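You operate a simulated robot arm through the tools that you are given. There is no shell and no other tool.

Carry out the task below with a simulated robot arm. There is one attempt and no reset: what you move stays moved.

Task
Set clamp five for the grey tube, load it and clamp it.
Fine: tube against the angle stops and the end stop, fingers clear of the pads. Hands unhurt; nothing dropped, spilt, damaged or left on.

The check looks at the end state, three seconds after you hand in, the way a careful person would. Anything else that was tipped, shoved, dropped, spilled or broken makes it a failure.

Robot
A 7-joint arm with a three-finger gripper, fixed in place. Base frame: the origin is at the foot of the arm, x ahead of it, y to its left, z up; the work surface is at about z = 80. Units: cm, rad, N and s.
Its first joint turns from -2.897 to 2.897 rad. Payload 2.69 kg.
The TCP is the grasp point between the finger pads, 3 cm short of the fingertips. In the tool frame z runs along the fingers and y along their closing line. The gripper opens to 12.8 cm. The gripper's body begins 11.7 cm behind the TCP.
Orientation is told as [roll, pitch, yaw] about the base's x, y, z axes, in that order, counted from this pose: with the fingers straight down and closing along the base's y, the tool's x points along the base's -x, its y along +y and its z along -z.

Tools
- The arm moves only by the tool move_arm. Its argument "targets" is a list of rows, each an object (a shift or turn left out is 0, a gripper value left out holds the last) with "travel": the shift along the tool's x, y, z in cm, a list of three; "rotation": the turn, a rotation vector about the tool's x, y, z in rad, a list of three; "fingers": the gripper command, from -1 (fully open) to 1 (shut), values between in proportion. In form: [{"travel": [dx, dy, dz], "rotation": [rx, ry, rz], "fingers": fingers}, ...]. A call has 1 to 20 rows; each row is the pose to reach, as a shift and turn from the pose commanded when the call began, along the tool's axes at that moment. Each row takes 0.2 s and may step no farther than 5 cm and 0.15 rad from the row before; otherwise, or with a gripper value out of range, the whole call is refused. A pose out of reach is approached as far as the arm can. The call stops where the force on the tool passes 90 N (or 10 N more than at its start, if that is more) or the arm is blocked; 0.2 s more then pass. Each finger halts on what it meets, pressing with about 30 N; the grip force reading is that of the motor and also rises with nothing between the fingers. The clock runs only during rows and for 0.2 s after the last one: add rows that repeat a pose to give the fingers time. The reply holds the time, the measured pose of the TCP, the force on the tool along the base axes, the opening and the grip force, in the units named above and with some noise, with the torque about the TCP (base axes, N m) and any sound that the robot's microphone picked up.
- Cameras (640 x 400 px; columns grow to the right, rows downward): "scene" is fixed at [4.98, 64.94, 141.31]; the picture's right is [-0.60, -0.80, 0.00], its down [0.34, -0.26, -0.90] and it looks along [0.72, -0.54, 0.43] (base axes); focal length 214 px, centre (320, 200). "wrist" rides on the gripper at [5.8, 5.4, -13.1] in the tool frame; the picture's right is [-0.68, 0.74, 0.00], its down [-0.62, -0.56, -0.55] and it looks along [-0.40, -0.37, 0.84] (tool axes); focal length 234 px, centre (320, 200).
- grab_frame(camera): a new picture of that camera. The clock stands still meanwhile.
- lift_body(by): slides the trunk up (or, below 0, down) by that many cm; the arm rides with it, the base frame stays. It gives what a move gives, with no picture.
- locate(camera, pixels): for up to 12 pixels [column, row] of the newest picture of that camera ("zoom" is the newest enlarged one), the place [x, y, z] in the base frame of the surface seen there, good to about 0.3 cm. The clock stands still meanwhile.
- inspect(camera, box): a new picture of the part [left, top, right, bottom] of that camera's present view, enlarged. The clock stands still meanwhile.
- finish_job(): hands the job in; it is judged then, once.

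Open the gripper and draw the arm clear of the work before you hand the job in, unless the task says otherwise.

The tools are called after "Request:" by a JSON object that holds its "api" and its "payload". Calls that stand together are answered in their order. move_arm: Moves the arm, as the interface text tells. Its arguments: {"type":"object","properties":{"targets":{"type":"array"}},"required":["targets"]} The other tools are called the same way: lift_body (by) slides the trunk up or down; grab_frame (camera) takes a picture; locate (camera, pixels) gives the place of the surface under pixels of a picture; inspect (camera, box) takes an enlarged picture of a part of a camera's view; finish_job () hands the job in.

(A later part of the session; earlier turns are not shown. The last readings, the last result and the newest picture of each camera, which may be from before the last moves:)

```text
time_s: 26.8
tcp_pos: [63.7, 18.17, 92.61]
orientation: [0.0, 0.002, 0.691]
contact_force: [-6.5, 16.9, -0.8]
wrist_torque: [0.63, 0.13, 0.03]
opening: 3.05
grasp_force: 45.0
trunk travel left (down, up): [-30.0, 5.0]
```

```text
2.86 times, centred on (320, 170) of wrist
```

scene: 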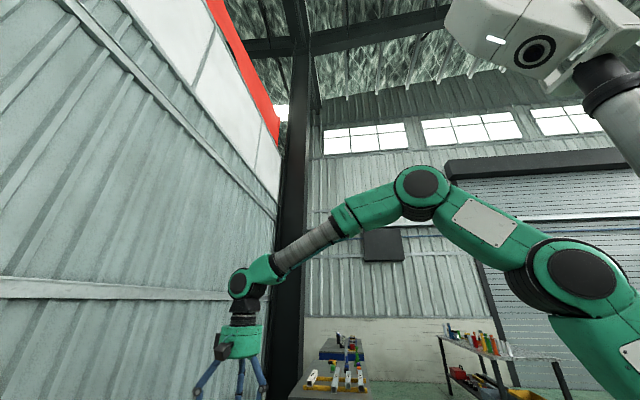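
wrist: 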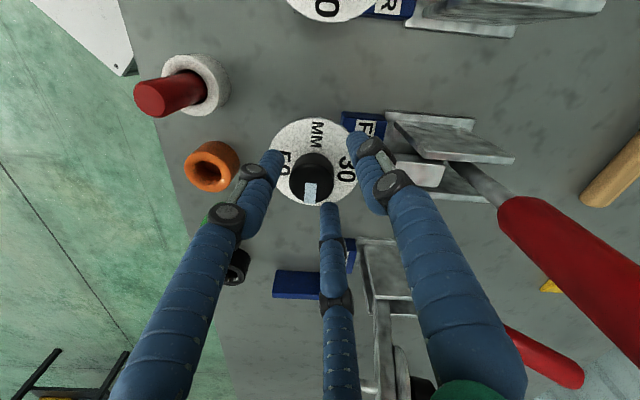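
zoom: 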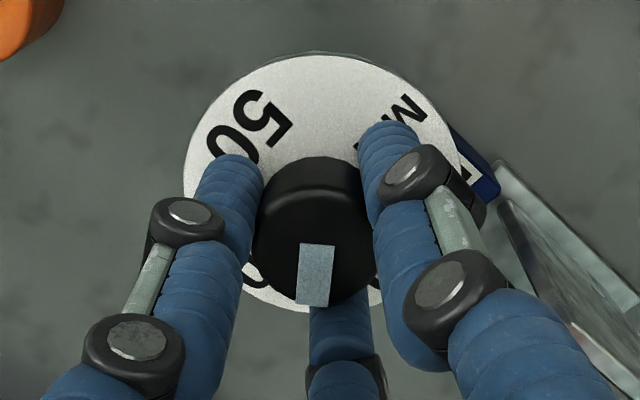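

The knob is following; strip now halfway between 40 and 30. I ease the y load and turn another 0.45 rad.

Request:
{"api": "move_arm", "payload": {"targets": [{"travel": [-0.05, 0.12, 0]}, {"travel": [-0.05, 0.14, 0], "rotation": [0, 0, -0.12]}, {"travel": [-0.05, 0.14, 0], "rotation": [0, 0, -0.24]}, {"travel": [-0.05, 0.14, 0], "rotation": [0, 0, -0.36]}, {"travel": [-0.05, 0.14, 0], "rotation": [0, 0, -0.46]}, {"travel": [-0.05, 0.14, 0], "rotation": [0, 0, -0.46]}]}}

Request:
{"api": "inspect", "payload": {"camera": "wrist", "box": [240, 100, 400, 240]}}

```text
time_s: 28.1
tcp_pos: [63.52, 18.34, 92.67]
orientation: [0.0, 0.0, 1.152]
contact_force: [-5.6, 3.6, -6.2]
wrist_torque: [0.05, 0.34, -0.01]
opening: 3.07
grasp_force: 45.2
trunk travel left (down, up): [-30.0, 5.0]
```

```text
2.86 times, centred on (320, 170) of wrist
```

zoom: 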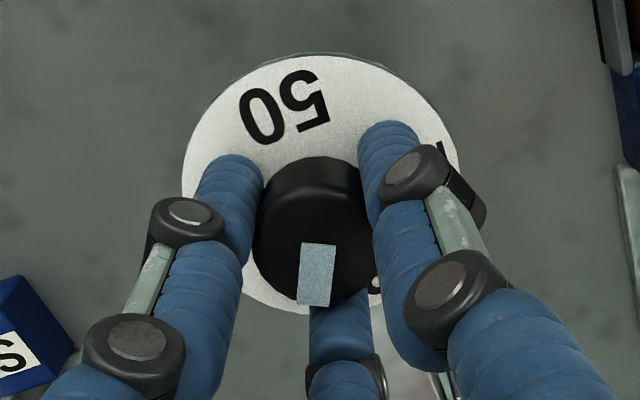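

Good; forces are small. I turn the last 0.46 rad toward the 30 mark.

Request:
{"api": "move_arm", "payload": {"targets": [{"travel": [0.0, 0.0, 0], "rotation": [0, 0, -0.12]}, {"travel": [0.0, 0.0, 0], "rotation": [0, 0, -0.24]}, {"travel": [0.0, 0.0, 0], "rotation": [0, 0, -0.36]}, {"travel": [0.0, 0.0, 0], "rotation": [0, 0, -0.45]}, {"travel": [0.0, 0.0, 0], "rotation": [0, 0, -0.45]}]}}

Request:
{"api": "inspect", "payload": {"camera": "wrist", "box": [240, 100, 400, 240]}}

```text
time_s: 29.4
tcp_pos: [63.64, 18.33, 92.63]
orientation: [0.002, 0.0, 1.602]
contact_force: [-7.8, -4.5, -9.0]
wrist_torque: [-0.41, 0.29, 0.01]
opening: 3.07
grasp_force: 45.5
trunk travel left (down, up): [-30.0, 5.0]
```

```text
2.86 times, centred on (320, 170) of wrist
```

zoom: 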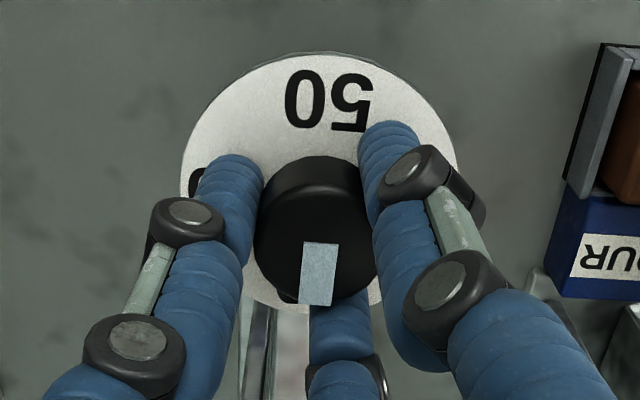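

The knob's strip should now point at 30 (bottom, hidden by the finger). I open the fingers a little and rise to check the pointer.

Request:
{"api": "move_arm", "payload": {"targets": [{"travel": [0, 0, 0], "fingers": 0.1}, {"travel": [0, 0, 0], "fingers": 0.1}, {"travel": [0, 0, -3], "fingers": 0.1}, {"travel": [0, 0, -7], "fingers": 0.1}, {"travel": [0, 0, -11], "fingers": 0.1}, {"travel": [0, 0, -14], "fingers": -0.5}]}}

Request:
{"api": "grab_frame", "payload": {"camera": "wrist"}}

Request:
{"api": "inspect", "payload": {"camera": "wrist", "box": [260, 110, 380, 230]}}

```text
time_s: 30.8
tcp_pos: [63.72, 18.62, 106.83]
orientation: [0.001, -0.001, 1.599]
contact_force: [-0.3, -0.3, -1.4]
wrist_torque: [0.04, -0.03, 0.0]
opening: 9.59
grasp_force: 0.1
trunk travel left (down, up): [-30.0, 5.0]
```

```text
taken
```

wrist: 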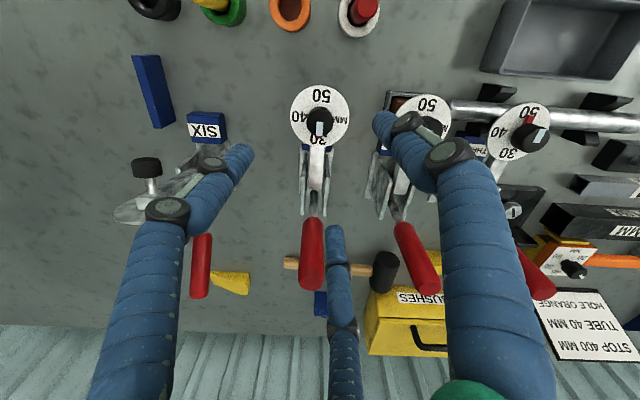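

```text
3.33 times, centred on (320, 170) of wrist
```

zoom: 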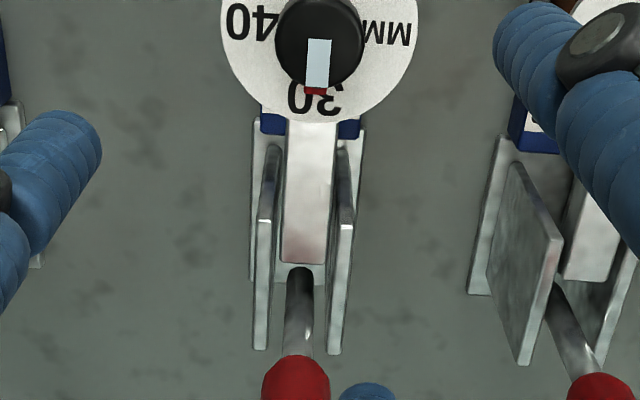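

The red pointer and strip of FIVE now sit at 30. Next I measure the handle of FIVE (red, (312,220)-(312,290)) and SIX's open handle for comparison.

Request:
{"api": "locate", "payload": {"camera": "wrist", "pixels": [[313, 198], [312, 212], [312, 225], [312, 250], [312, 275], [312, 286], [300, 260], [324, 260], [200, 240], [201, 270], [199, 295], [318, 150]]}}

```text
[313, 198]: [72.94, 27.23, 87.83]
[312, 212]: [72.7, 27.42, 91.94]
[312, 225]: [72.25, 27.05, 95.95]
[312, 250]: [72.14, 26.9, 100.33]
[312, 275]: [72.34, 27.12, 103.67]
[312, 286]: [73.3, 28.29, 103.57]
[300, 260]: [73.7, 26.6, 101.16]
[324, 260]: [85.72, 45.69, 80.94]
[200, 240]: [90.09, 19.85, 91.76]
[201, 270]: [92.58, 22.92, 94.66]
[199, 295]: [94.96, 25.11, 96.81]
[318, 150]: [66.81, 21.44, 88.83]
```

FIVE's handle is upright (axis u≈-32, v≈71.2, top z≈103.7, pivot about z≈86); SIX's open handle leans back at ~35° elevation, so opening means pushing the handle away (+v). I close the fingers, turn the wrist to 135° and come down in front of the handle.

Request:
{"api": "move_arm", "payload": {"targets": [{"travel": [0, 0, 0], "fingers": 1}, {"travel": [0, 0, 0], "rotation": [0, 0, -0.14], "fingers": 1}, {"travel": [0, 0, 0], "rotation": [0, 0, -0.28], "fingers": 1}, {"travel": [-1, -1, 0], "rotation": [0, 0, -0.42], "fingers": 1}, {"travel": [-2.6, -2.6, 0], "rotation": [0, 0, -0.56], "fingers": 1}, {"travel": [-4.2, -4.3, 0], "rotation": [0, 0, -0.7], "fingers": 1}, {"travel": [-5.7, -6.0, 0], "rotation": [0, 0, -0.756], "fingers": 1}, {"travel": [-5.7, -6.0, 3], "rotation": [0, 0, -0.756], "fingers": 1}, {"travel": [-5.7, -6.0, 6.3], "rotation": [0, 0, -0.756], "fingers": 1}]}}

Request:
{"api": "grab_frame", "payload": {"camera": "wrist"}}

```text
time_s: 32.8
tcp_pos: [69.32, 24.38, 100.33]
orientation: [0.0, 0.0, 2.357]
contact_force: [0.6, 0.5, -0.9]
wrist_torque: [0.03, 0.01, 0.0]
opening: 0.2
grasp_force: 30.1
trunk travel left (down, up): [-30.0, 5.0]
```

```text
taken
```

wrist: 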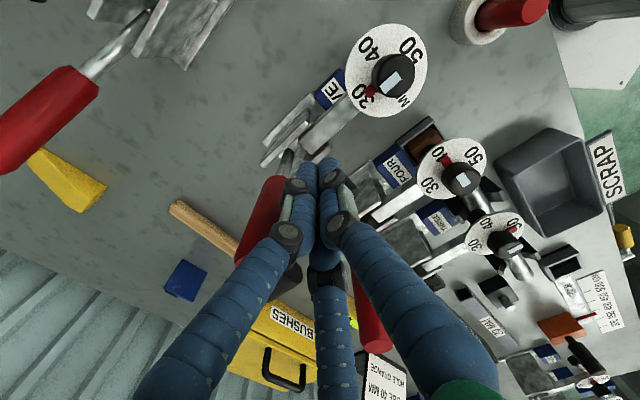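

Fingers are closed in front of the handle at v≈66. I push the handle away in small steps and watch the force.

Request:
{"api": "move_arm", "payload": {"targets": [{"travel": [0, -1.5, 0]}, {"travel": [0, -2.5, 0]}, {"travel": [0, -3.5, 0]}, {"travel": [0, -4.5, 0]}, {"travel": [0, -5.5, 0]}, {"travel": [0, -6.5, 0.3]}]}}

Request:
{"api": "grab_frame", "payload": {"camera": "wrist"}}

```text
time_s: 34.1
tcp_pos: [73.96, 28.85, 100.02]
orientation: [0.001, 0.0, 2.357]
contact_force: [-0.7, -0.4, 0.0]
wrist_torque: [0.0, -0.04, 0.01]
opening: 0.19
grasp_force: 29.3
trunk travel left (down, up): [-30.0, 5.0]
```

```text
taken
```

wrist: 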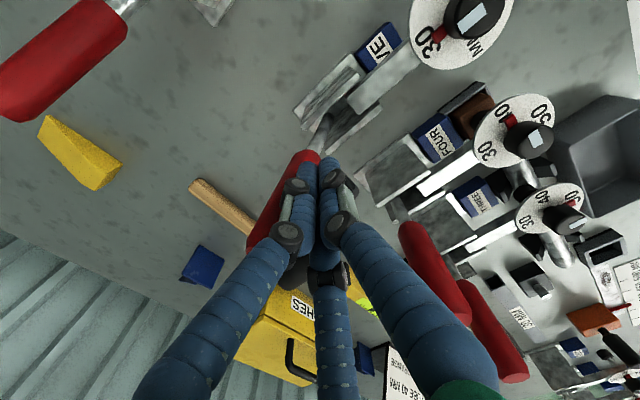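

The dial of FIVE rises (at (460,30)), so the handle is moving with hardly any force. I keep pushing along the arc until it matches SIX's open angle.

Request:
{"api": "move_arm", "payload": {"targets": [{"travel": [0, -1, 0.3]}, {"travel": [0, -2, 0.8]}, {"travel": [0, -3, 1.3]}, {"travel": [0, -4, 1.9]}, {"travel": [0, -5, 2.6]}, {"travel": [0, -6, 3.4]}]}}

Request:
{"api": "grab_frame", "payload": {"camera": "wrist"}}

```text
time_s: 35.5
tcp_pos: [78.15, 33.04, 96.49]
orientation: [0.001, -0.001, 2.359]
contact_force: [0.4, -0.4, -0.3]
wrist_torque: [0.02, 0.03, 0.03]
opening: 0.21
grasp_force: 29.4
trunk travel left (down, up): [-30.0, 5.0]
```

```text
taken
```

wrist: 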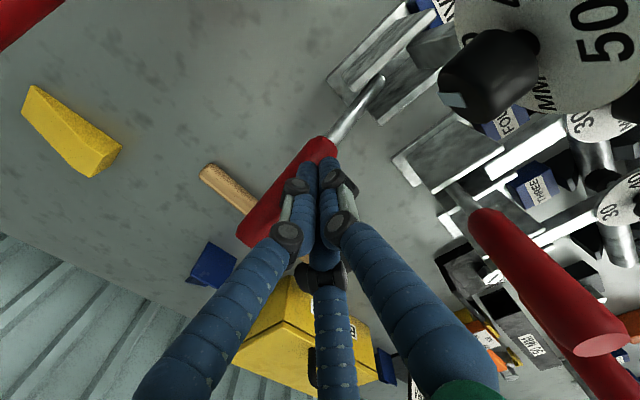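

Handle is near the open angle; I push just a bit more to reach its open stop.

Request:
{"api": "move_arm", "payload": {"targets": [{"travel": [0, -0.5, 0.5]}, {"travel": [0, -1.0, 1.0]}, {"travel": [0, -1.5, 1.5]}]}}

Request:
{"api": "grab_frame", "payload": {"camera": "wrist"}}

```text
time_s: 36.3
tcp_pos: [78.39, 33.43, 96.24]
orientation: [0.006, 0.0, 2.354]
contact_force: [-35.1, -22.6, 49.3]
wrist_torque: [-0.3, 0.37, -0.3]
opening: 0.18
grasp_force: 29.9
trunk travel left (down, up): [-30.0, 5.0]
stopped in row 3: the force on the tool passed its limit at 103 N (the readings are from after the stop); the commanded pose is now the measured one
```

```text
taken
```

wrist: 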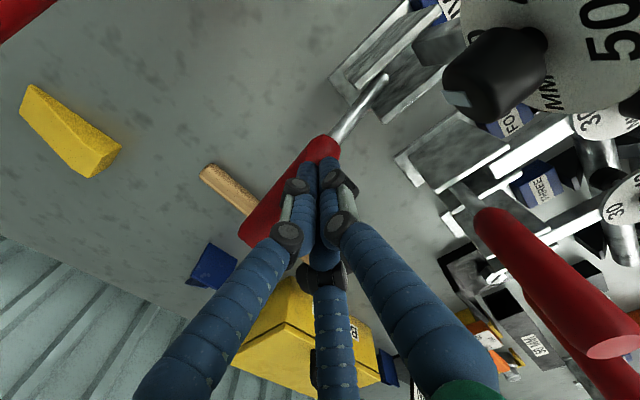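

The handle hit its open stop (force peaked). I lift straight up away from it and check the clamp.

Request:
{"api": "move_arm", "payload": {"targets": [{"travel": [0, 0.5, -1.5]}, {"travel": [0, 0.5, -5]}, {"travel": [0, 0.5, -9]}, {"travel": [0, 0.5, -13]}, {"travel": [0, 0.5, -17]}, {"travel": [0, 0.5, -21]}, {"travel": [0, 0.5, -25]}]}}

Request:
{"api": "grab_frame", "payload": {"camera": "wrist"}}

```text
time_s: 37.9
tcp_pos: [78.51, 33.51, 120.62]
orientation: [0.007, -0.004, 2.356]
contact_force: [-0.9, 0.1, -0.5]
wrist_torque: [0.01, -0.04, 0.04]
opening: 0.2
grasp_force: 29.9
trunk travel left (down, up): [-30.0, 5.0]
```

```text
taken
```

wrist: 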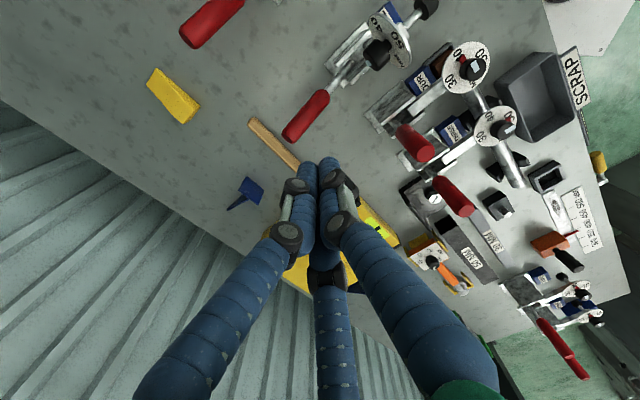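

FIVE stays open (handle at (305,115), disc up at (390,40)). Now I travel over to the grey 30 MM tube, opening the fingers partly on the way.

Request:
{"api": "move_arm", "payload": {"targets": [{"travel": [-4.6, 0.8, 0]}, {"travel": [-9.2, 1.6, 0]}, {"travel": [-13.8, 2.4, 0]}, {"travel": [-18.4, 3.1, 0]}, {"travel": [-23, 3.9, 0]}, {"travel": [-27.6, 4.7, 0]}, {"travel": [-32.2, 5.5, 0]}, {"travel": [-36.8, 6.3, 0]}, {"travel": [-41.4, 7.1, 0]}, {"travel": [-46, 7.9, 0], "fingers": 0}, {"travel": [-50.6, 8.6, 0], "fingers": 0}, {"travel": [-55.2, 9.4, 0], "fingers": 0}, {"travel": [-59.8, 10.2, 0], "fingers": 0}, {"travel": [-63.8, 10.9, 0], "fingers": 0}]}}

Request:
{"api": "grab_frame", "payload": {"camera": "wrist"}}

```text
time_s: 40.9
tcp_pos: [25.75, 71.06, 120.99]
orientation: [0.009, -0.001, 2.358]
contact_force: [-0.6, 0.1, -0.4]
wrist_torque: [0.0, -0.02, -0.04]
opening: 6.39
grasp_force: 0.0
trunk travel left (down, up): [-30.0, 5.0]
```

```text
taken
```

wrist: 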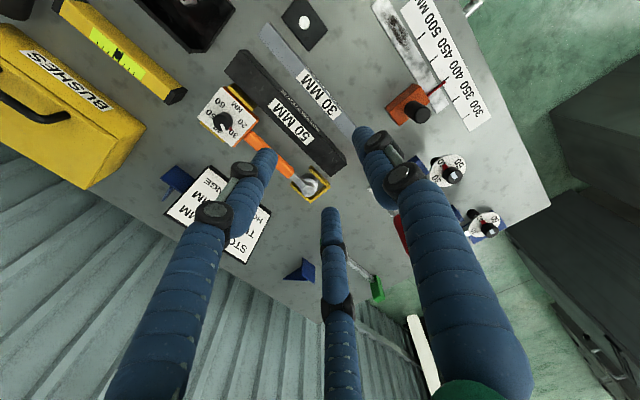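

The grey tube runs from (268,35) to (350,130), black one beside it. I enlarge and measure its edges and the gap.

Request:
{"api": "inspect", "payload": {"camera": "wrist", "box": [220, 10, 380, 180]}}

Request:
{"api": "locate", "payload": {"camera": "wrist", "pixels": [[263, 28], [271, 23], [300, 62], [312, 67], [295, 67], [318, 88], [330, 88], [310, 85], [302, 78], [347, 133], [325, 110], [344, 160]]}}

```text
2.35 times, centred on (300, 95) of wrist
```

zoom: 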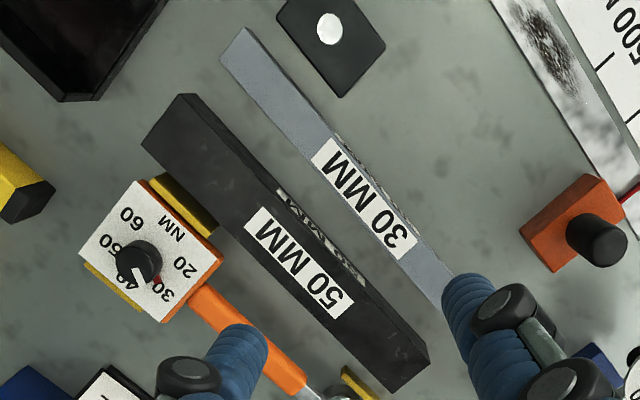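

```text
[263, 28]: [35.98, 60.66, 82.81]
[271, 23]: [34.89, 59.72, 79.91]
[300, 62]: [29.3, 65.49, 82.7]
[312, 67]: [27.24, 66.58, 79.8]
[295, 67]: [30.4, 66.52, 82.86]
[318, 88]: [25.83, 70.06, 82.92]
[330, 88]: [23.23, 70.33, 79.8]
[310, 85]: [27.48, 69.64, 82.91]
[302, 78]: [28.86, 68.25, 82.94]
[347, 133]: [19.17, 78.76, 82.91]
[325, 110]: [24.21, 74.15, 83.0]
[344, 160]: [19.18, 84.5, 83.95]
```

I sample points across the tube to find its exact edges and the black tube's near edge.

Request:
{"api": "locate", "payload": {"camera": "zoom", "pixels": [[250, 120], [255, 117], [260, 112], [265, 108], [270, 104], [275, 100], [280, 96], [285, 92], [290, 88], [222, 62], [247, 30], [440, 300]]}}

Request:
{"api": "locate", "payload": {"camera": "zoom", "pixels": [[350, 262], [345, 270], [355, 255], [365, 250], [370, 246], [375, 243], [380, 238], [400, 225], [410, 216], [418, 210], [424, 206], [190, 100]]}}

```text
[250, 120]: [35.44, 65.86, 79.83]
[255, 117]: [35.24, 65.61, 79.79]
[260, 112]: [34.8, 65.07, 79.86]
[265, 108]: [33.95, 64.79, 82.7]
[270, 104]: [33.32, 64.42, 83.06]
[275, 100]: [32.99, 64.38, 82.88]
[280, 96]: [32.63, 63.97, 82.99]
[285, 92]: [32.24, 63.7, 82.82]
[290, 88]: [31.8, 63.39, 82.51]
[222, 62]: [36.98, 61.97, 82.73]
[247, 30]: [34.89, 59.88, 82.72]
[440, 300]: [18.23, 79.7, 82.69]
```

```text
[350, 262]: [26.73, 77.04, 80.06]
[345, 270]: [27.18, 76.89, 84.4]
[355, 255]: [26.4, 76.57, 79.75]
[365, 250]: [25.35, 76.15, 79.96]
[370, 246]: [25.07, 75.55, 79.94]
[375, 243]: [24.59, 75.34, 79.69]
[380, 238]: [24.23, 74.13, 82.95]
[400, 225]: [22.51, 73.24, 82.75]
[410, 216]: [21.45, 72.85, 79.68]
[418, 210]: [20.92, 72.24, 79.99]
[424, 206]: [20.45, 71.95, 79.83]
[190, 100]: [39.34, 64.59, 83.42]
```

The tube occupies v 66.9–69.9, u 17.5–47.5, top z≈82.9; the black tube starts at v≈73.4, so 5 cm opening fits. I centre on it and descend to just above it.

Request:
{"api": "move_arm", "payload": {"targets": [{"travel": [-0.46, 0.05, 3], "rotation": [-0.0064, 0.0064, 0], "fingers": 0.2}, {"travel": [-0.46, 0.05, 7], "rotation": [-0.0064, 0.0064, 0], "fingers": 0.2}, {"travel": [-0.46, 0.05, 11.5], "rotation": [-0.0064, 0.0064, 0], "fingers": 0.2}, {"travel": [-0.46, 0.05, 16], "rotation": [-0.0064, 0.0064, 0], "fingers": 0.2}, {"travel": [-0.46, 0.05, 20.5], "rotation": [-0.0064, 0.0064, 0], "fingers": 0.2}, {"travel": [-0.46, 0.05, 25], "rotation": [-0.0064, 0.0064, 0], "fingers": 0.2}, {"travel": [-0.46, 0.05, 29], "rotation": [-0.0064, 0.0064, 0], "fingers": 0.2}, {"travel": [-0.46, 0.05, 32], "rotation": [-0.0064, 0.0064, 0], "fingers": 0.2}]}}

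Request:
{"api": "grab_frame", "payload": {"camera": "wrist"}}

```text
time_s: 42.7
tcp_pos: [25.19, 70.75, 88.9]
orientation: [0.012, 0.006, 2.355]
contact_force: [0.5, 0.5, 0.5]
wrist_torque: [0.0, 0.0, -0.03]
opening: 5.15
grasp_force: 0.0
trunk travel left (down, up): [-30.0, 5.0]
```

```text
taken
```

wrist: 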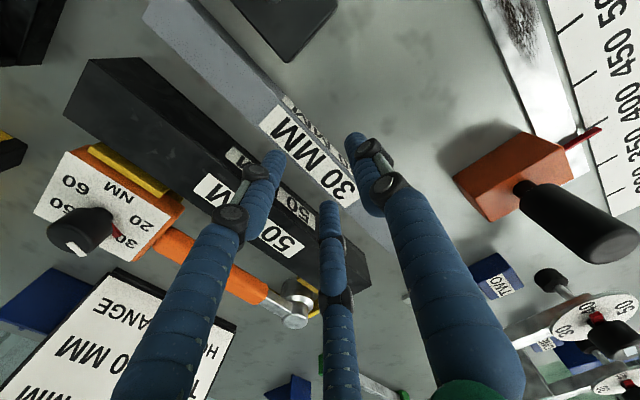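

Fingers straddle the tube correctly. I correct the small tilt and offset (0.5 cm toward the black tube), then lower to grasp height.

Request:
{"api": "move_arm", "payload": {"targets": [{"travel": [-0.3, -0.5, 0], "rotation": [0.012, -0.006, 0]}, {"travel": [-0.3, -0.5, 0], "rotation": [0.012, -0.006, 0]}]}}

Request:
{"api": "inspect", "payload": {"camera": "wrist", "box": [230, 80, 410, 240]}}

```text
time_s: 43.3
tcp_pos: [25.4, 71.41, 88.82]
orientation: [0.001, 0.0, 2.357]
contact_force: [0.5, -0.7, -0.9]
wrist_torque: [-0.02, -0.02, -0.02]
opening: 5.12
grasp_force: 0.1
trunk travel left (down, up): [-30.0, 5.0]
```

```text
2.50 times, centred on (320, 160) of wrist
```

zoom: 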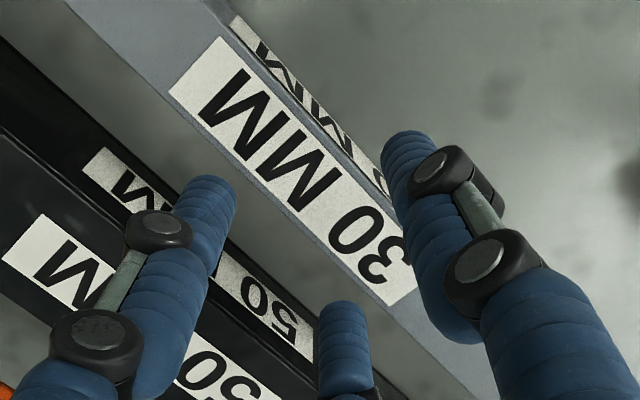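

Aligned at u≈32.5, v≈68.45. I lower 5.5 cm and close on the tube.

Request:
{"api": "move_arm", "payload": {"targets": [{"travel": [0, 0, 2]}, {"travel": [0, 0, 4]}, {"travel": [0, 0, 5.4]}, {"travel": [0, 0, 5.4]}]}}

Request:
{"api": "inspect", "payload": {"camera": "wrist", "box": [230, 80, 410, 240]}}

```text
time_s: 44.3
tcp_pos: [25.19, 71.32, 82.99]
orientation: [0.008, 0.001, 2.356]
contact_force: [-1.2, -0.3, -0.1]
wrist_torque: [-0.03, 0.02, 0.03]
opening: 5.37
grasp_force: 1.4
trunk travel left (down, up): [-30.0, 5.0]
```

```text
2.50 times, centred on (320, 160) of wrist
```

zoom: 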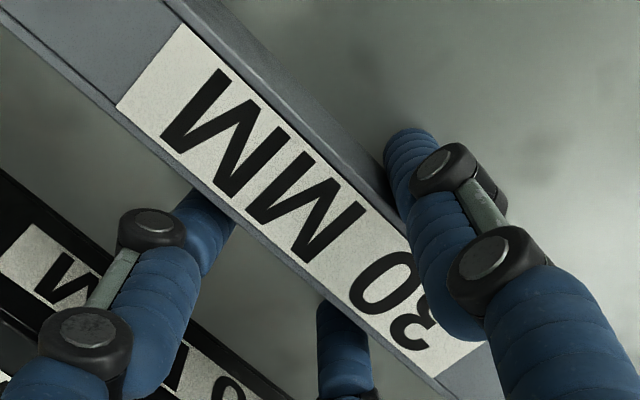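

Opening rose slightly to 5.37 – the tips may be brushing the bench (tip z≈80.0). I raise 0.6 cm and re-check.

Request:
{"api": "move_arm", "payload": {"targets": [{"travel": [0, 0, -0.6]}, {"travel": [0, 0, -0.6]}]}}

```text
time_s: 44.9
tcp_pos: [25.35, 71.33, 84.02]
orientation: [0.002, -0.001, 2.356]
contact_force: [-0.4, -0.6, 0.0]
wrist_torque: [-0.01, 0.02, 0.0]
opening: 5.19
grasp_force: 0.8
trunk travel left (down, up): [-30.0, 5.0]
```

Opening is back to ≈5.2 at z=84. I close the fingers on the tube here.

Request:
{"api": "move_arm", "payload": {"targets": [{"travel": [0, 0, 0.2], "fingers": 0.4}, {"travel": [0, 0, 0.2], "fingers": 0.7}, {"travel": [0, 0, 0.2], "fingers": 1}, {"travel": [0, 0, 0.2], "fingers": 1}, {"travel": [0, 0, 0.2], "fingers": 1}]}}

Request:
{"api": "inspect", "payload": {"camera": "wrist", "box": [230, 80, 410, 240]}}

```text
time_s: 46.1
tcp_pos: [25.44, 71.58, 83.9]
orientation: [0.001, -0.002, 2.357]
contact_force: [2.4, -1.1, 15.7]
wrist_torque: [-0.4, -0.13, 0.94]
opening: 4.44
grasp_force: 30.3
trunk travel left (down, up): [-30.0, 5.0]
```

```text
2.50 times, centred on (320, 160) of wrist
```

zoom: 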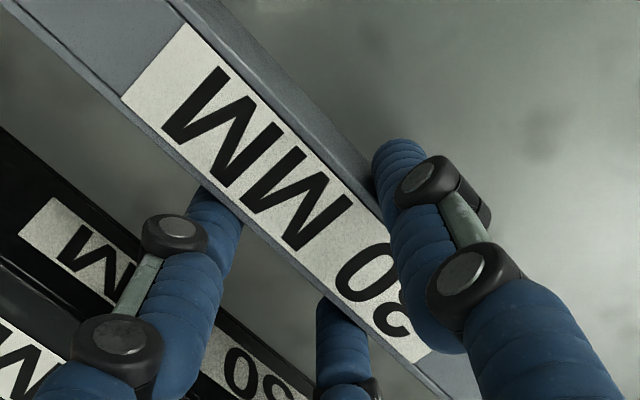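

Fingers halted at 4.44 with an upward force of 15.7 N, so the tips seem to press on the bench rather than on the tube. I reopen, raise 0.8 cm and close again.

Request:
{"api": "move_arm", "payload": {"targets": [{"travel": [0, 0, 0], "fingers": 0.2}, {"travel": [0, 0, -0.8], "fingers": 0.2}, {"travel": [0, 0, -0.8], "fingers": 0.2}]}}

Request:
{"api": "inspect", "payload": {"camera": "wrist", "box": [200, 60, 440, 260]}}

Request:
{"api": "locate", "payload": {"camera": "wrist", "pixels": [[300, 140], [320, 165], [355, 140], [280, 165], [328, 210], [350, 160], [270, 90], [285, 125], [300, 105]]}}

```text
time_s: 46.9
tcp_pos: [25.37, 71.44, 84.67]
orientation: [0.003, -0.001, 2.357]
contact_force: [0.2, 0.2, 1.0]
wrist_torque: [-0.01, -0.03, -0.01]
opening: 5.09
grasp_force: 0.1
trunk travel left (down, up): [-30.0, 5.0]
```

```text
2.00 times, centred on (320, 160) of wrist
```

zoom: 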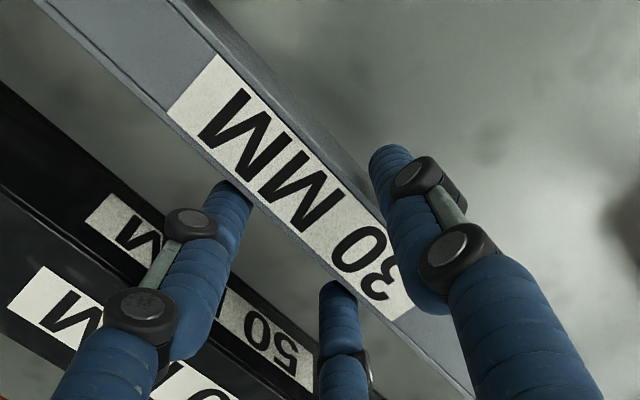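

```text
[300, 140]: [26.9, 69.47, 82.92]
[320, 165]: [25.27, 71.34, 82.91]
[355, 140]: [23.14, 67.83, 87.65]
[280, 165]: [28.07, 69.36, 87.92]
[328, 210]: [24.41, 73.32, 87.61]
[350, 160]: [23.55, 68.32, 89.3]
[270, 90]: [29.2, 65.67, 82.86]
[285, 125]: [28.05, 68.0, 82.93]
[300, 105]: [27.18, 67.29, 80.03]
```

Locate refers to the last full frame, so I take a fresh frame and measure the fingers and tube again.

Request:
{"api": "grab_frame", "payload": {"camera": "wrist"}}

Request:
{"api": "locate", "payload": {"camera": "wrist", "pixels": [[275, 160], [270, 175], [330, 215], [330, 230], [355, 140], [365, 160], [280, 145], [300, 170], [320, 165], [340, 180], [300, 105], [250, 80]]}}

```text
taken
```

wrist: 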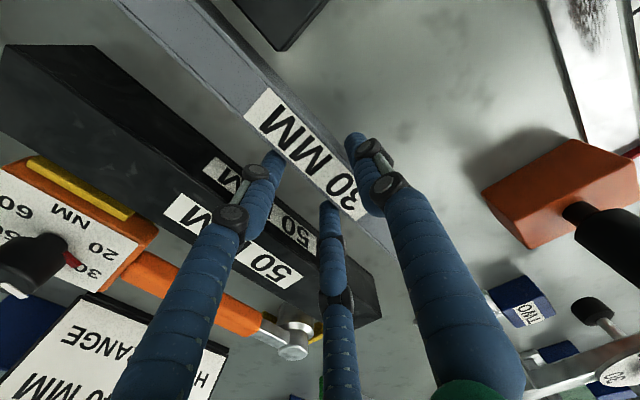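

```text
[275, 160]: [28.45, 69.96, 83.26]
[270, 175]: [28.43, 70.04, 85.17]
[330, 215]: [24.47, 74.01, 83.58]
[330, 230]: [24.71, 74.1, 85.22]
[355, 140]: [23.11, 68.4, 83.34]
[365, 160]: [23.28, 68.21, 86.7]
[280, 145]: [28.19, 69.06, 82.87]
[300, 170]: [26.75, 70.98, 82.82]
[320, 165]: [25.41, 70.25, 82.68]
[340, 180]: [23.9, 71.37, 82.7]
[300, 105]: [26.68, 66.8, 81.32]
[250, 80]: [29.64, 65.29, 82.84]
```

Now it is clear: the two left fingers sit about 1.4 cm further inward than nominal, so 4.44 was a true grip on the 3 cm tube (moved only ~0.6 cm toward me). The tube is now at v 66.2–69.2, well centred; I lower 1.1 cm with a bit more opening and close.

Request:
{"api": "move_arm", "payload": {"targets": [{"travel": [0, 0, 0], "fingers": 0.1}, {"travel": [0, 0, 0.6], "fingers": 0.1}, {"travel": [0, 0, 1.1], "fingers": 0.1}, {"travel": [0, 0, 1.1], "fingers": 0.1}]}}

Request:
{"api": "move_arm", "payload": {"targets": [{"travel": [0, 0, 0], "fingers": 0.25}, {"travel": [0, 0, 0], "fingers": 0.4}, {"travel": [0, 0, 0], "fingers": 1}, {"travel": [0, 0, 0], "fingers": 1}, {"travel": [0, 0, 0], "fingers": 1}]}}

Request:
{"api": "grab_frame", "payload": {"camera": "wrist"}}

```text
time_s: 47.9
tcp_pos: [25.38, 71.56, 83.49]
orientation: [0.002, -0.001, 2.358]
contact_force: [-0.3, -0.4, -0.4]
wrist_torque: [-0.04, 0.0, -0.02]
opening: 5.76
grasp_force: 0.1
trunk travel left (down, up): [-30.0, 5.0]
```

```text
time_s: 49.1
tcp_pos: [25.34, 71.56, 83.44]
orientation: [0.003, -0.002, 2.356]
contact_force: [0.3, -1.0, -0.1]
wrist_torque: [-0.12, -0.02, 0.27]
opening: 4.42
grasp_force: 30.3
trunk travel left (down, up): [-30.0, 5.0]
```

```text
taken
```

wrist: 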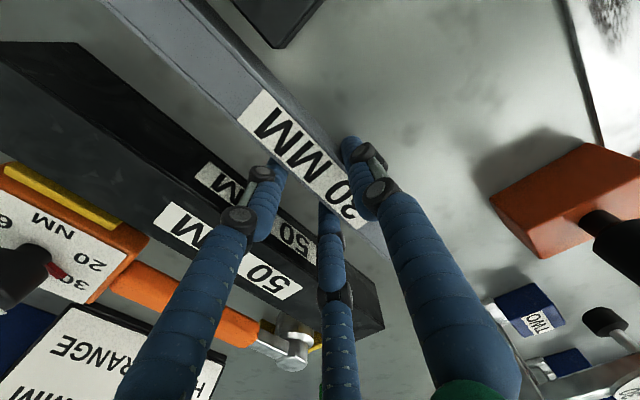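

Gripped cleanly at 4.42 with no side forces. I lift a few centimetres to check the hold.

Request:
{"api": "move_arm", "payload": {"targets": [{"travel": [0, 0, -1], "fingers": 1}, {"travel": [0, 0, -2], "fingers": 1}, {"travel": [0, 0, -3.5], "fingers": 1}, {"travel": [0, 0, -5], "fingers": 1}, {"travel": [0, 0, -5], "fingers": 1}]}}

Request:
{"api": "grab_frame", "payload": {"camera": "wrist"}}

```text
time_s: 50.3
tcp_pos: [25.38, 71.41, 88.55]
orientation: [0.002, -0.002, 2.357]
contact_force: [0.6, 0.4, -3.8]
wrist_torque: [0.08, 0.01, 0.0]
opening: 4.39
grasp_force: 29.7
trunk travel left (down, up): [-30.0, 5.0]
```

```text
taken
```

wrist: 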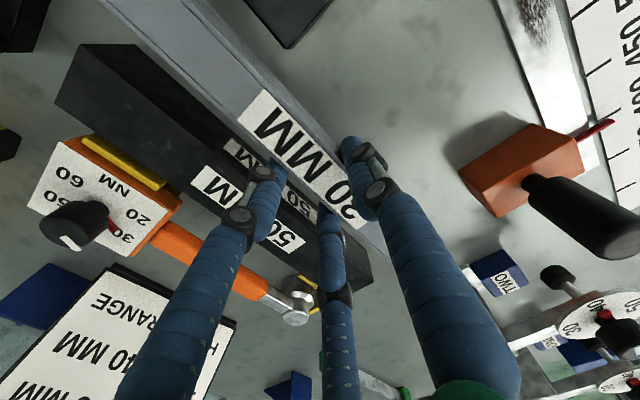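

The tube hangs level, weight ≈3.8 N. I raise it well above all handles, then carry it along the row toward clamps FIVE/SIX.

Request:
{"api": "move_arm", "payload": {"targets": [{"travel": [0, 0, -3]}, {"travel": [0, 0, -7]}, {"travel": [0, 0, -11]}, {"travel": [0, 0, -15]}, {"travel": [0, 0, -19]}, {"travel": [0, 0, -23]}, {"travel": [0, 0, -27]}, {"travel": [0, 0, -29]}]}}

Request:
{"api": "move_arm", "payload": {"targets": [{"travel": [2, 0.3, 0]}, {"travel": [5, 0.7, 0]}, {"travel": [9, 1.3, 0]}, {"travel": [13, 1.9, 0]}, {"travel": [17, 2.5, 0]}, {"travel": [21, 3.1, 0]}, {"travel": [25, 3.7, 0]}, {"travel": [29, 4.3, 0]}, {"travel": [33, 4.9, 0]}, {"travel": [37, 5.5, 0]}, {"travel": [41, 6.1, 0]}, {"travel": [45, 6.7, 0]}, {"travel": [49, 7.3, 0]}, {"travel": [53, 7.9, 0]}, {"travel": [57, 8.5, 0]}, {"travel": [61, 9.1, 0]}, {"travel": [65, 9.7, 0]}, {"travel": [68.5, 10.1, 0]}, {"travel": [70.5, 10.4, 0]}, {"travel": [71, 10.4, 0]}]}}

Request:
{"api": "grab_frame", "payload": {"camera": "wrist"}}

```text
time_s: 52.1
tcp_pos: [25.7, 71.68, 117.66]
orientation: [0.002, 0.001, 2.356]
contact_force: [-0.1, -0.1, -4.2]
wrist_torque: [0.1, -0.02, 0.03]
opening: 4.4
grasp_force: 30.4
trunk travel left (down, up): [-30.0, 5.0]
```

```text
time_s: 56.3
tcp_pos: [68.37, 13.96, 117.49]
orientation: [0.003, -0.002, 2.358]
contact_force: [-0.2, 0.1, -3.6]
wrist_torque: [0.08, 0.01, 0.0]
opening: 4.4
grasp_force: 29.3
trunk travel left (down, up): [-30.0, 5.0]
```

```text
taken
```

wrist: 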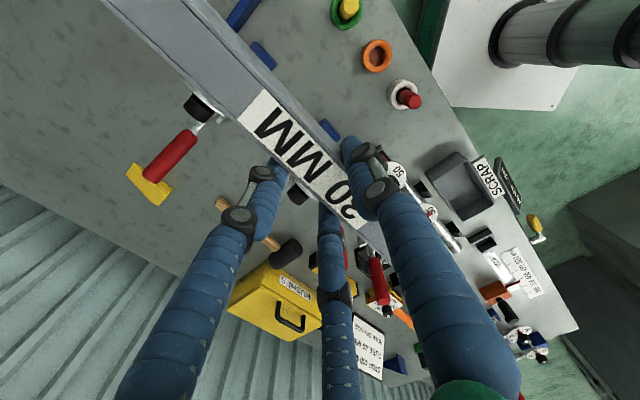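

Over the station at u≈-38.5, v≈58.2, z=117.5. I examine the surroundings below (SIX's raised arm near (197,105), end block (243,12), blocks at (262,55) and (330,130)).

Request:
{"api": "inspect", "payload": {"camera": "wrist", "box": [150, 0, 350, 160]}}

Request:
{"api": "inspect", "payload": {"camera": "wrist", "box": [270, 100, 450, 260]}}

Request:
{"api": "locate", "payload": {"camera": "wrist", "pixels": [[197, 105], [190, 98], [210, 112], [243, 12], [232, 22], [256, 2], [262, 55], [330, 130], [172, 155], [195, 125], [297, 193], [295, 245]]}}

```text
2.50 times, centred on (250, 80) of wrist
```

zoom: 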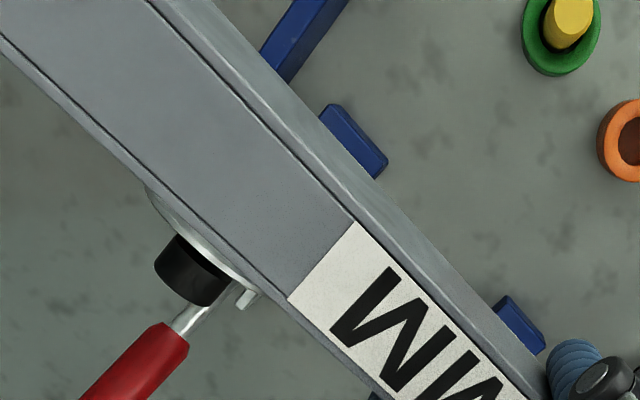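

```text
2.50 times, centred on (360, 180) of wrist
```

zoom: 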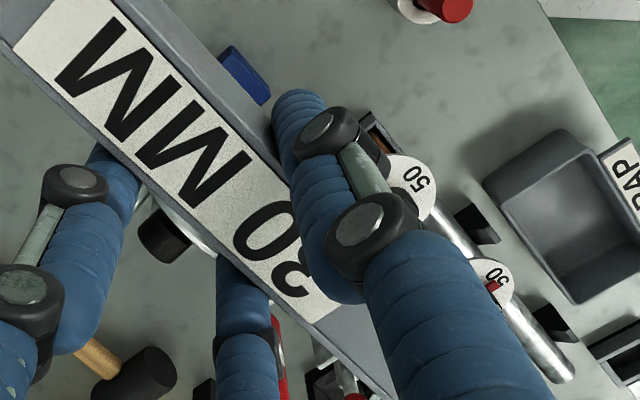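

```text
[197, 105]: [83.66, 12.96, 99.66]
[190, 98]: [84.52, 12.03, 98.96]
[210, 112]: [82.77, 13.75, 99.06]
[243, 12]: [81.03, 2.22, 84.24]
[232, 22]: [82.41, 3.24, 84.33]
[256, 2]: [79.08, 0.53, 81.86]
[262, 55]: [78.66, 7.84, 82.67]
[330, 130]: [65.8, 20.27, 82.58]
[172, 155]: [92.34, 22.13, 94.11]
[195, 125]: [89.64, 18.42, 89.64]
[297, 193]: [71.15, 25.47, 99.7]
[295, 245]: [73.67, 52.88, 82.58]
```

FIVE's raised pad tip should be near v≈60, z≈98, so I keep 2–3 cm in front of it while descending: shift 1.7 cm toward me and lower to z≈95, then check.

Request:
{"api": "move_arm", "payload": {"targets": [{"travel": [0, 1.0, 0]}, {"travel": [0, 1.8, 0]}, {"travel": [0, 1.8, 3]}, {"travel": [0, 1.8, 6]}, {"travel": [0, 1.8, 9]}, {"travel": [0, 1.8, 12]}, {"travel": [0, 1.8, 15]}, {"travel": [0, 1.8, 18]}, {"travel": [0, 1.8, 21]}, {"travel": [0, 1.8, 23.5]}]}}

Request:
{"api": "grab_frame", "payload": {"camera": "wrist"}}

```text
time_s: 58.5
tcp_pos: [67.08, 12.75, 93.95]
orientation: [0.001, 0.0, 2.356]
contact_force: [0.9, 0.3, -3.3]
wrist_torque: [0.06, 0.03, -0.02]
opening: 4.4
grasp_force: 30.2
trunk travel left (down, up): [-30.0, 5.0]
```

```text
taken
```

wrist: 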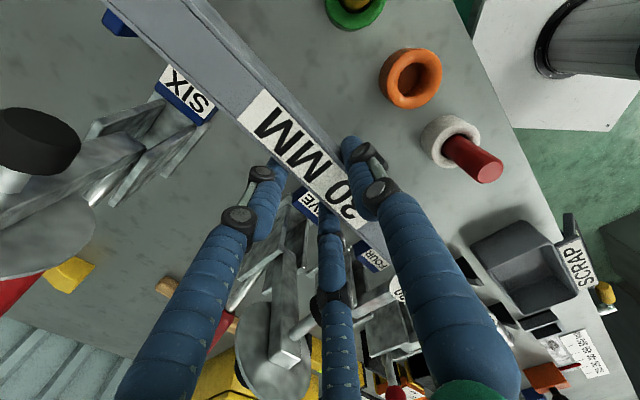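

SIX's raised pad is at (40,140), FIVE's raised arm/disc at (275,340) near the third finger's image. I enlarge and measure the clearance to FIVE's pad.

Request:
{"api": "inspect", "payload": {"camera": "wrist", "box": [200, 180, 440, 400]}}

Request:
{"api": "inspect", "payload": {"camera": "wrist", "box": [0, 0, 240, 200]}}

Request:
{"api": "locate", "payload": {"camera": "wrist", "pixels": [[300, 325], [318, 312], [330, 300], [40, 140], [60, 150], [10, 180], [290, 355], [265, 340], [370, 258], [310, 205], [185, 95], [340, 345]]}}

```text
1.82 times, centred on (320, 290) of wrist
```

zoom: 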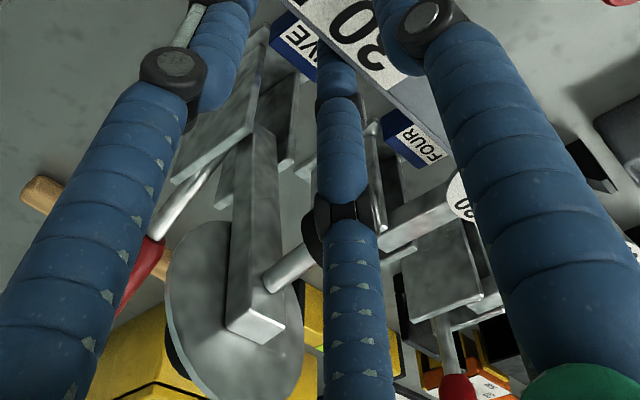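

```text
2.00 times, centred on (120, 100) of wrist
```

zoom: 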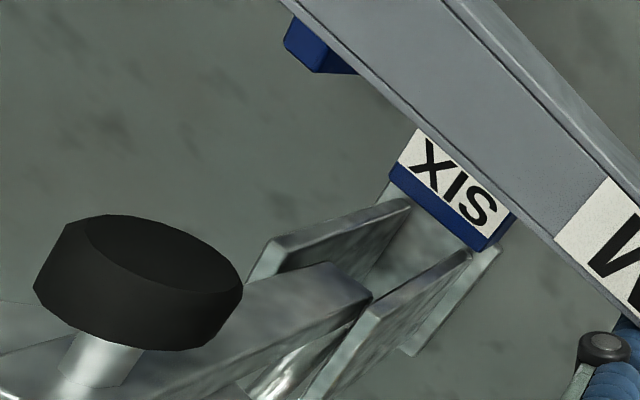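

```text
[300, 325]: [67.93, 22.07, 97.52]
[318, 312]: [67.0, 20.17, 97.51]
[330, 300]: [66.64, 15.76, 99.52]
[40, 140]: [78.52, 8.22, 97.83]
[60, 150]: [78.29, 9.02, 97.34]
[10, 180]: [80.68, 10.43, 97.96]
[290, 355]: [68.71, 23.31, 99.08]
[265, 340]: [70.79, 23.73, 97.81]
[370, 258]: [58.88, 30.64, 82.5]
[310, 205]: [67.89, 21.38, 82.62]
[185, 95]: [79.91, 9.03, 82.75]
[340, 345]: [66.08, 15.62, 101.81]
```

SIX's pad face is at v≈61.3, FIVE's similar; fingers (u≈-36) stay clear of FIVE's pad (u≈-33). I lower the tube on toward the bench, stopping about 0.8 cm above.

Request:
{"api": "move_arm", "payload": {"targets": [{"travel": [0, 0, 2]}, {"travel": [0, 0, 4]}, {"travel": [0, 0, 6]}, {"travel": [0, 0, 8]}, {"travel": [0, 0, 9.6]}, {"travel": [0, 0, 9.6]}]}}

Request:
{"api": "grab_frame", "payload": {"camera": "wrist"}}

```text
time_s: 59.9
tcp_pos: [67.14, 12.84, 84.28]
orientation: [0.001, -0.003, 2.356]
contact_force: [-0.4, -0.1, -4.9]
wrist_torque: [0.05, 0.0, 0.0]
opening: 4.35
grasp_force: 29.7
trunk travel left (down, up): [-30.0, 5.0]
```

```text
taken
```

wrist: 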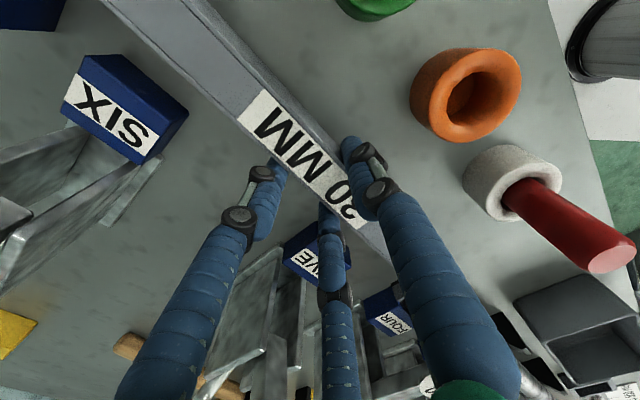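

The tube floats just above the bench in front of SIX's and FIVE's blocks. I measure the block faces and the tube's faces before pushing.

Request:
{"api": "inspect", "payload": {"camera": "wrist", "box": [0, 0, 200, 170]}}

Request:
{"api": "locate", "payload": {"camera": "wrist", "pixels": [[120, 60], [150, 75], [185, 108], [170, 110], [290, 230], [303, 226], [312, 222], [140, 25], [210, 90], [180, 20], [230, 70], [30, 15]]}}

```text
2.35 times, centred on (100, 85) of wrist
```

zoom: 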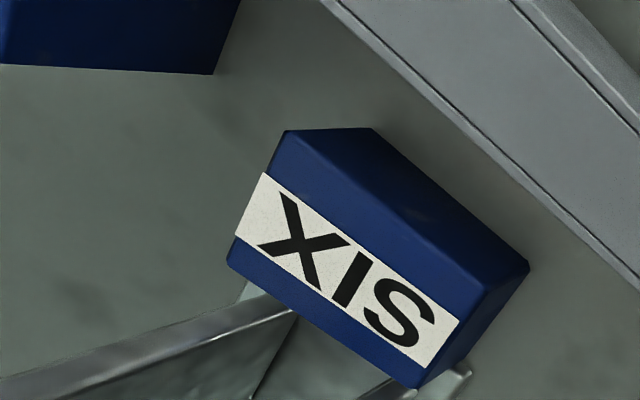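

```text
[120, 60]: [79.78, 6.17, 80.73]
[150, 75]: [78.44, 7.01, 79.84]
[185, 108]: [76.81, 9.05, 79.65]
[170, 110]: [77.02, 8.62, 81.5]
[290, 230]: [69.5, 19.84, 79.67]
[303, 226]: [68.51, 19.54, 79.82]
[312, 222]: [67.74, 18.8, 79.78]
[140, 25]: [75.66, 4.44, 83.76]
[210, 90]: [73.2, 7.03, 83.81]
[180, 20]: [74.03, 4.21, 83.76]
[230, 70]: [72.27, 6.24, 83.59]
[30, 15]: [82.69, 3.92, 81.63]
```

SIX's front face is at v≈60.6, tube's rear face at ≈57.35. I lower 0.5 cm more and then move +v in small steps until it touches the two blocks.

Request:
{"api": "move_arm", "payload": {"targets": [{"travel": [0, 0, 0.3]}, {"travel": [0, 0, 0.55]}, {"travel": [0, -0.8, 0.55]}, {"travel": [0, -1.6, 0.55]}, {"travel": [0, -2.3, 0.55]}, {"travel": [0, -2.7, 0.55]}, {"travel": [0, -2.7, 0.55]}]}}

```text
time_s: 61.5
tcp_pos: [68.85, 14.68, 83.76]
orientation: [0.001, -0.002, 2.356]
contact_force: [0.2, 0.5, -4.2]
wrist_torque: [0.05, 0.03, 0.0]
opening: 4.41
grasp_force: 29.7
trunk travel left (down, up): [-30.0, 5.0]
```

No contact yet (weight only). I continue +v in 0.2 cm steps.

Request:
{"api": "move_arm", "payload": {"targets": [{"travel": [0, -0.2, 0]}, {"travel": [0, -0.4, 0]}, {"travel": [0, -0.6, 0]}, {"travel": [0, -0.75, 0]}, {"travel": [0, -0.75, 0]}]}}

```text
time_s: 62.7
tcp_pos: [69.32, 15.23, 83.86]
orientation: [0.002, -0.002, 2.357]
contact_force: [-0.4, -1.7, -4.1]
wrist_torque: [0.05, 0.05, 0.09]
opening: 4.41
grasp_force: 29.5
trunk travel left (down, up): [-30.0, 5.0]
```

A first hint of contact (force -1.7 in y). I push 0.1 cm at a time.

Request:
{"api": "move_arm", "payload": {"targets": [{"travel": [0, -0.1, 0]}, {"travel": [0, -0.1, 0]}]}}

Request:
{"api": "grab_frame", "payload": {"camera": "wrist"}}

```text
time_s: 63.3
tcp_pos: [69.39, 15.22, 83.79]
orientation: [0.003, -0.001, 2.355]
contact_force: [-7.2, -11.6, -2.2]
wrist_torque: [-0.21, 0.26, 0.1]
opening: 4.4
grasp_force: 29.7
trunk travel left (down, up): [-30.0, 5.0]
```

```text
taken
```

wrist: 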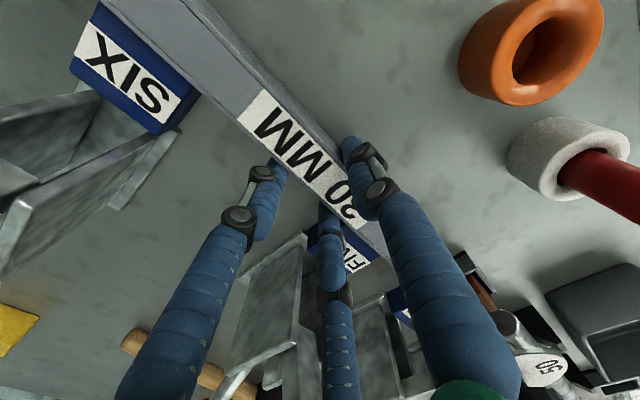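

Both blocks are touched evenly (13 N, almost no twist). I ease back 0.3 cm, move along the row toward the end stop by 1.4 cm and settle down closer to the bench.

Request:
{"api": "move_arm", "payload": {"targets": [{"travel": [0, 0.3, 0]}, {"travel": [0, 0.3, 0.2]}, {"travel": [0.5, 0.3, 0.2]}, {"travel": [1.0, 0.3, 0.2]}, {"travel": [1.4, 0.3, 0.2]}, {"travel": [1.4, 0.3, 0.2]}]}}

```text
time_s: 64.7
tcp_pos: [70.09, 14.26, 83.46]
orientation: [0.004, -0.002, 2.358]
contact_force: [-17.4, 29.1, -1.3]
wrist_torque: [0.31, 0.05, 0.63]
opening: 4.37
grasp_force: 29.8
trunk travel left (down, up): [-30.0, 5.0]
```

The tube has met the end stop (33 N along the row). I relax the push by 0.2 cm and look.

Request:
{"api": "move_arm", "payload": {"targets": [{"travel": [-0.2, 0, 0]}, {"travel": [-0.2, 0, 0]}]}}

Request:
{"api": "grab_frame", "payload": {"camera": "wrist"}}

```text
time_s: 65.3
tcp_pos: [70.09, 14.23, 83.56]
orientation: [0.001, -0.002, 2.355]
contact_force: [-8.0, 15.1, -9.0]
wrist_torque: [1.03, 0.65, 0.44]
opening: 4.4
grasp_force: 29.8
trunk travel left (down, up): [-30.0, 5.0]
```

```text
taken
```

wrist: 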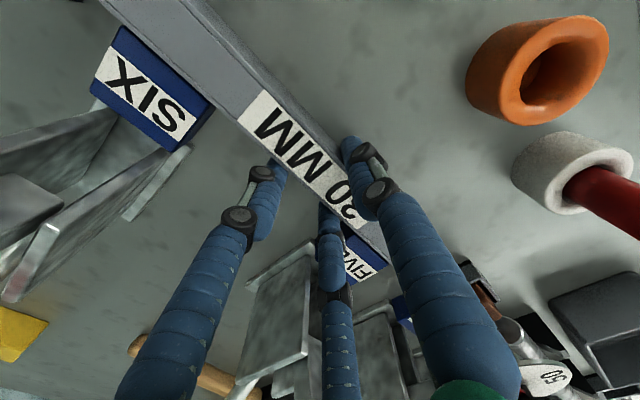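

Still 16 N along the row; I relax another 0.1 cm, lower to let the tube sit on the bench, and press gently toward the blocks.

Request:
{"api": "move_arm", "payload": {"targets": [{"travel": [-0.12, 0, 0]}, {"travel": [-0.12, 0, 0.15]}, {"travel": [-0.12, 0, 0.15]}]}}

```text
time_s: 66.1
tcp_pos: [69.96, 14.14, 83.57]
orientation: [0.002, 0.001, 2.356]
contact_force: [-0.7, 0.4, -4.6]
wrist_torque: [0.04, -0.03, 0.0]
opening: 4.42
grasp_force: 30.3
trunk travel left (down, up): [-30.0, 5.0]
```

Free again, hanging weight only. I lower in 0.1 steps until the bench carries the tube.

Request:
{"api": "move_arm", "payload": {"targets": [{"travel": [0, 0, 0.1]}, {"travel": [0, 0, 0.1]}]}}

Request:
{"api": "move_arm", "payload": {"targets": [{"travel": [0, 0, 0.1]}, {"travel": [0, 0, 0.1]}]}}

```text
time_s: 66.7
tcp_pos: [69.92, 14.38, 83.47]
orientation: [0.001, -0.002, 2.356]
contact_force: [0.0, -1.6, -0.2]
wrist_torque: [0.19, 0.28, 0.09]
opening: 4.38
grasp_force: 30.4
trunk travel left (down, up): [-30.0, 5.0]
```

```text
time_s: 67.3
tcp_pos: [69.98, 14.41, 83.42]
orientation: [0.0, 0.001, 2.357]
contact_force: [-2.4, -6.7, 16.2]
wrist_torque: [-0.23, 0.56, 0.15]
opening: 4.39
grasp_force: 30.2
trunk travel left (down, up): [-30.0, 5.0]
```

The tube is now down on the bench (16 N). I ease up slightly and press toward the blocks and end stop.

Request:
{"api": "move_arm", "payload": {"targets": [{"travel": [0, -0.1, -0.07]}, {"travel": [0, -0.2, -0.07]}, {"travel": [0, -0.2, -0.07]}]}}

```text
time_s: 68.1
tcp_pos: [70.05, 14.34, 83.48]
orientation: [0.001, 0.0, 2.357]
contact_force: [-4.1, -9.6, 23.7]
wrist_torque: [-0.43, 0.36, 0.08]
opening: 4.4
grasp_force: 30.3
trunk travel left (down, up): [-30.0, 5.0]
```

Pressing on the blocks with ≈10 N. Now I press toward the end stop in small steps.

Request:
{"api": "move_arm", "payload": {"targets": [{"travel": [0.08, 0, -0.05]}, {"travel": [0.16, 0, -0.05]}, {"travel": [0.16, 0, -0.05]}]}}

```text
time_s: 68.9
tcp_pos: [70.15, 14.33, 83.46]
orientation: [0.001, 0.0, 2.358]
contact_force: [-5.8, 5.4, 16.9]
wrist_torque: [0.16, 0.42, -0.03]
opening: 4.43
grasp_force: 30.4
trunk travel left (down, up): [-30.0, 5.0]
```

Contact ~8 N at the end stop. I add a little more in both directions to seat it firmly.

Request:
{"api": "move_arm", "payload": {"targets": [{"travel": [0.08, -0.05, 0]}, {"travel": [0.15, -0.12, 0]}, {"travel": [0.15, -0.12, 0]}]}}

Request:
{"api": "grab_frame", "payload": {"camera": "wrist"}}

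```text
time_s: 69.7
tcp_pos: [70.34, 14.33, 83.36]
orientation: [0.001, -0.003, 2.357]
contact_force: [-18.3, 13.8, 19.6]
wrist_torque: [0.27, 0.66, -0.14]
opening: 4.38
grasp_force: 30.2
trunk travel left (down, up): [-30.0, 5.0]
```

```text
taken
```

wrist: 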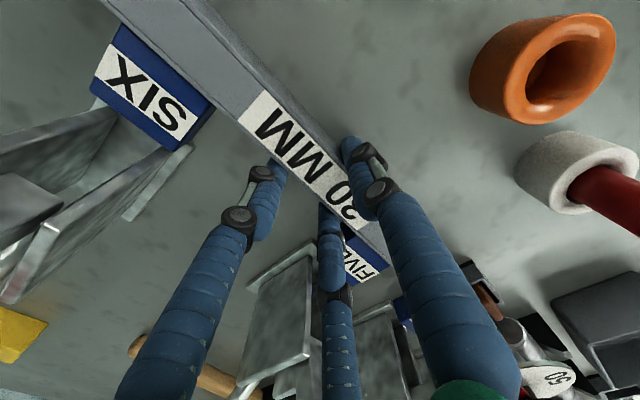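

The tube is pressed into the end stop (23 N) and blocks. I release gently.

Request:
{"api": "move_arm", "payload": {"targets": [{"travel": [-0.05, 0, -0.05], "fingers": 0.25}, {"travel": [-0.05, 0, -0.05], "fingers": 0.15}, {"travel": [-0.05, 0, -0.05], "fingers": 0.05}, {"travel": [-0.05, 0, -0.05], "fingers": 0.05}]}}

Request:
{"api": "grab_frame", "payload": {"camera": "wrist"}}

```text
time_s: 70.7
tcp_pos: [70.4, 14.37, 83.4]
orientation: [0.002, -0.002, 2.357]
contact_force: [-1.1, -0.2, 0.1]
wrist_torque: [-0.01, 0.02, 0.0]
opening: 6.09
grasp_force: 0.1
trunk travel left (down, up): [-30.0, 5.0]
```

```text
taken
```

wrist: 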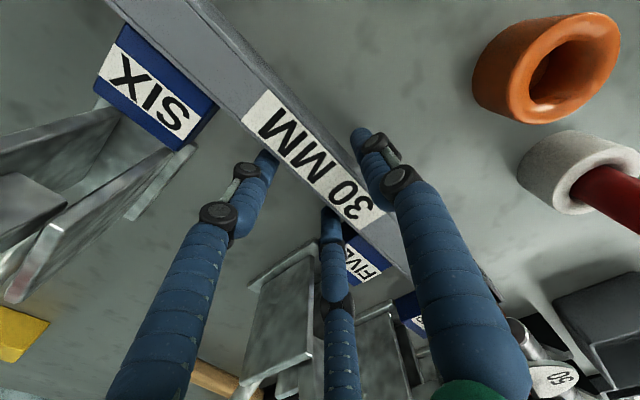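

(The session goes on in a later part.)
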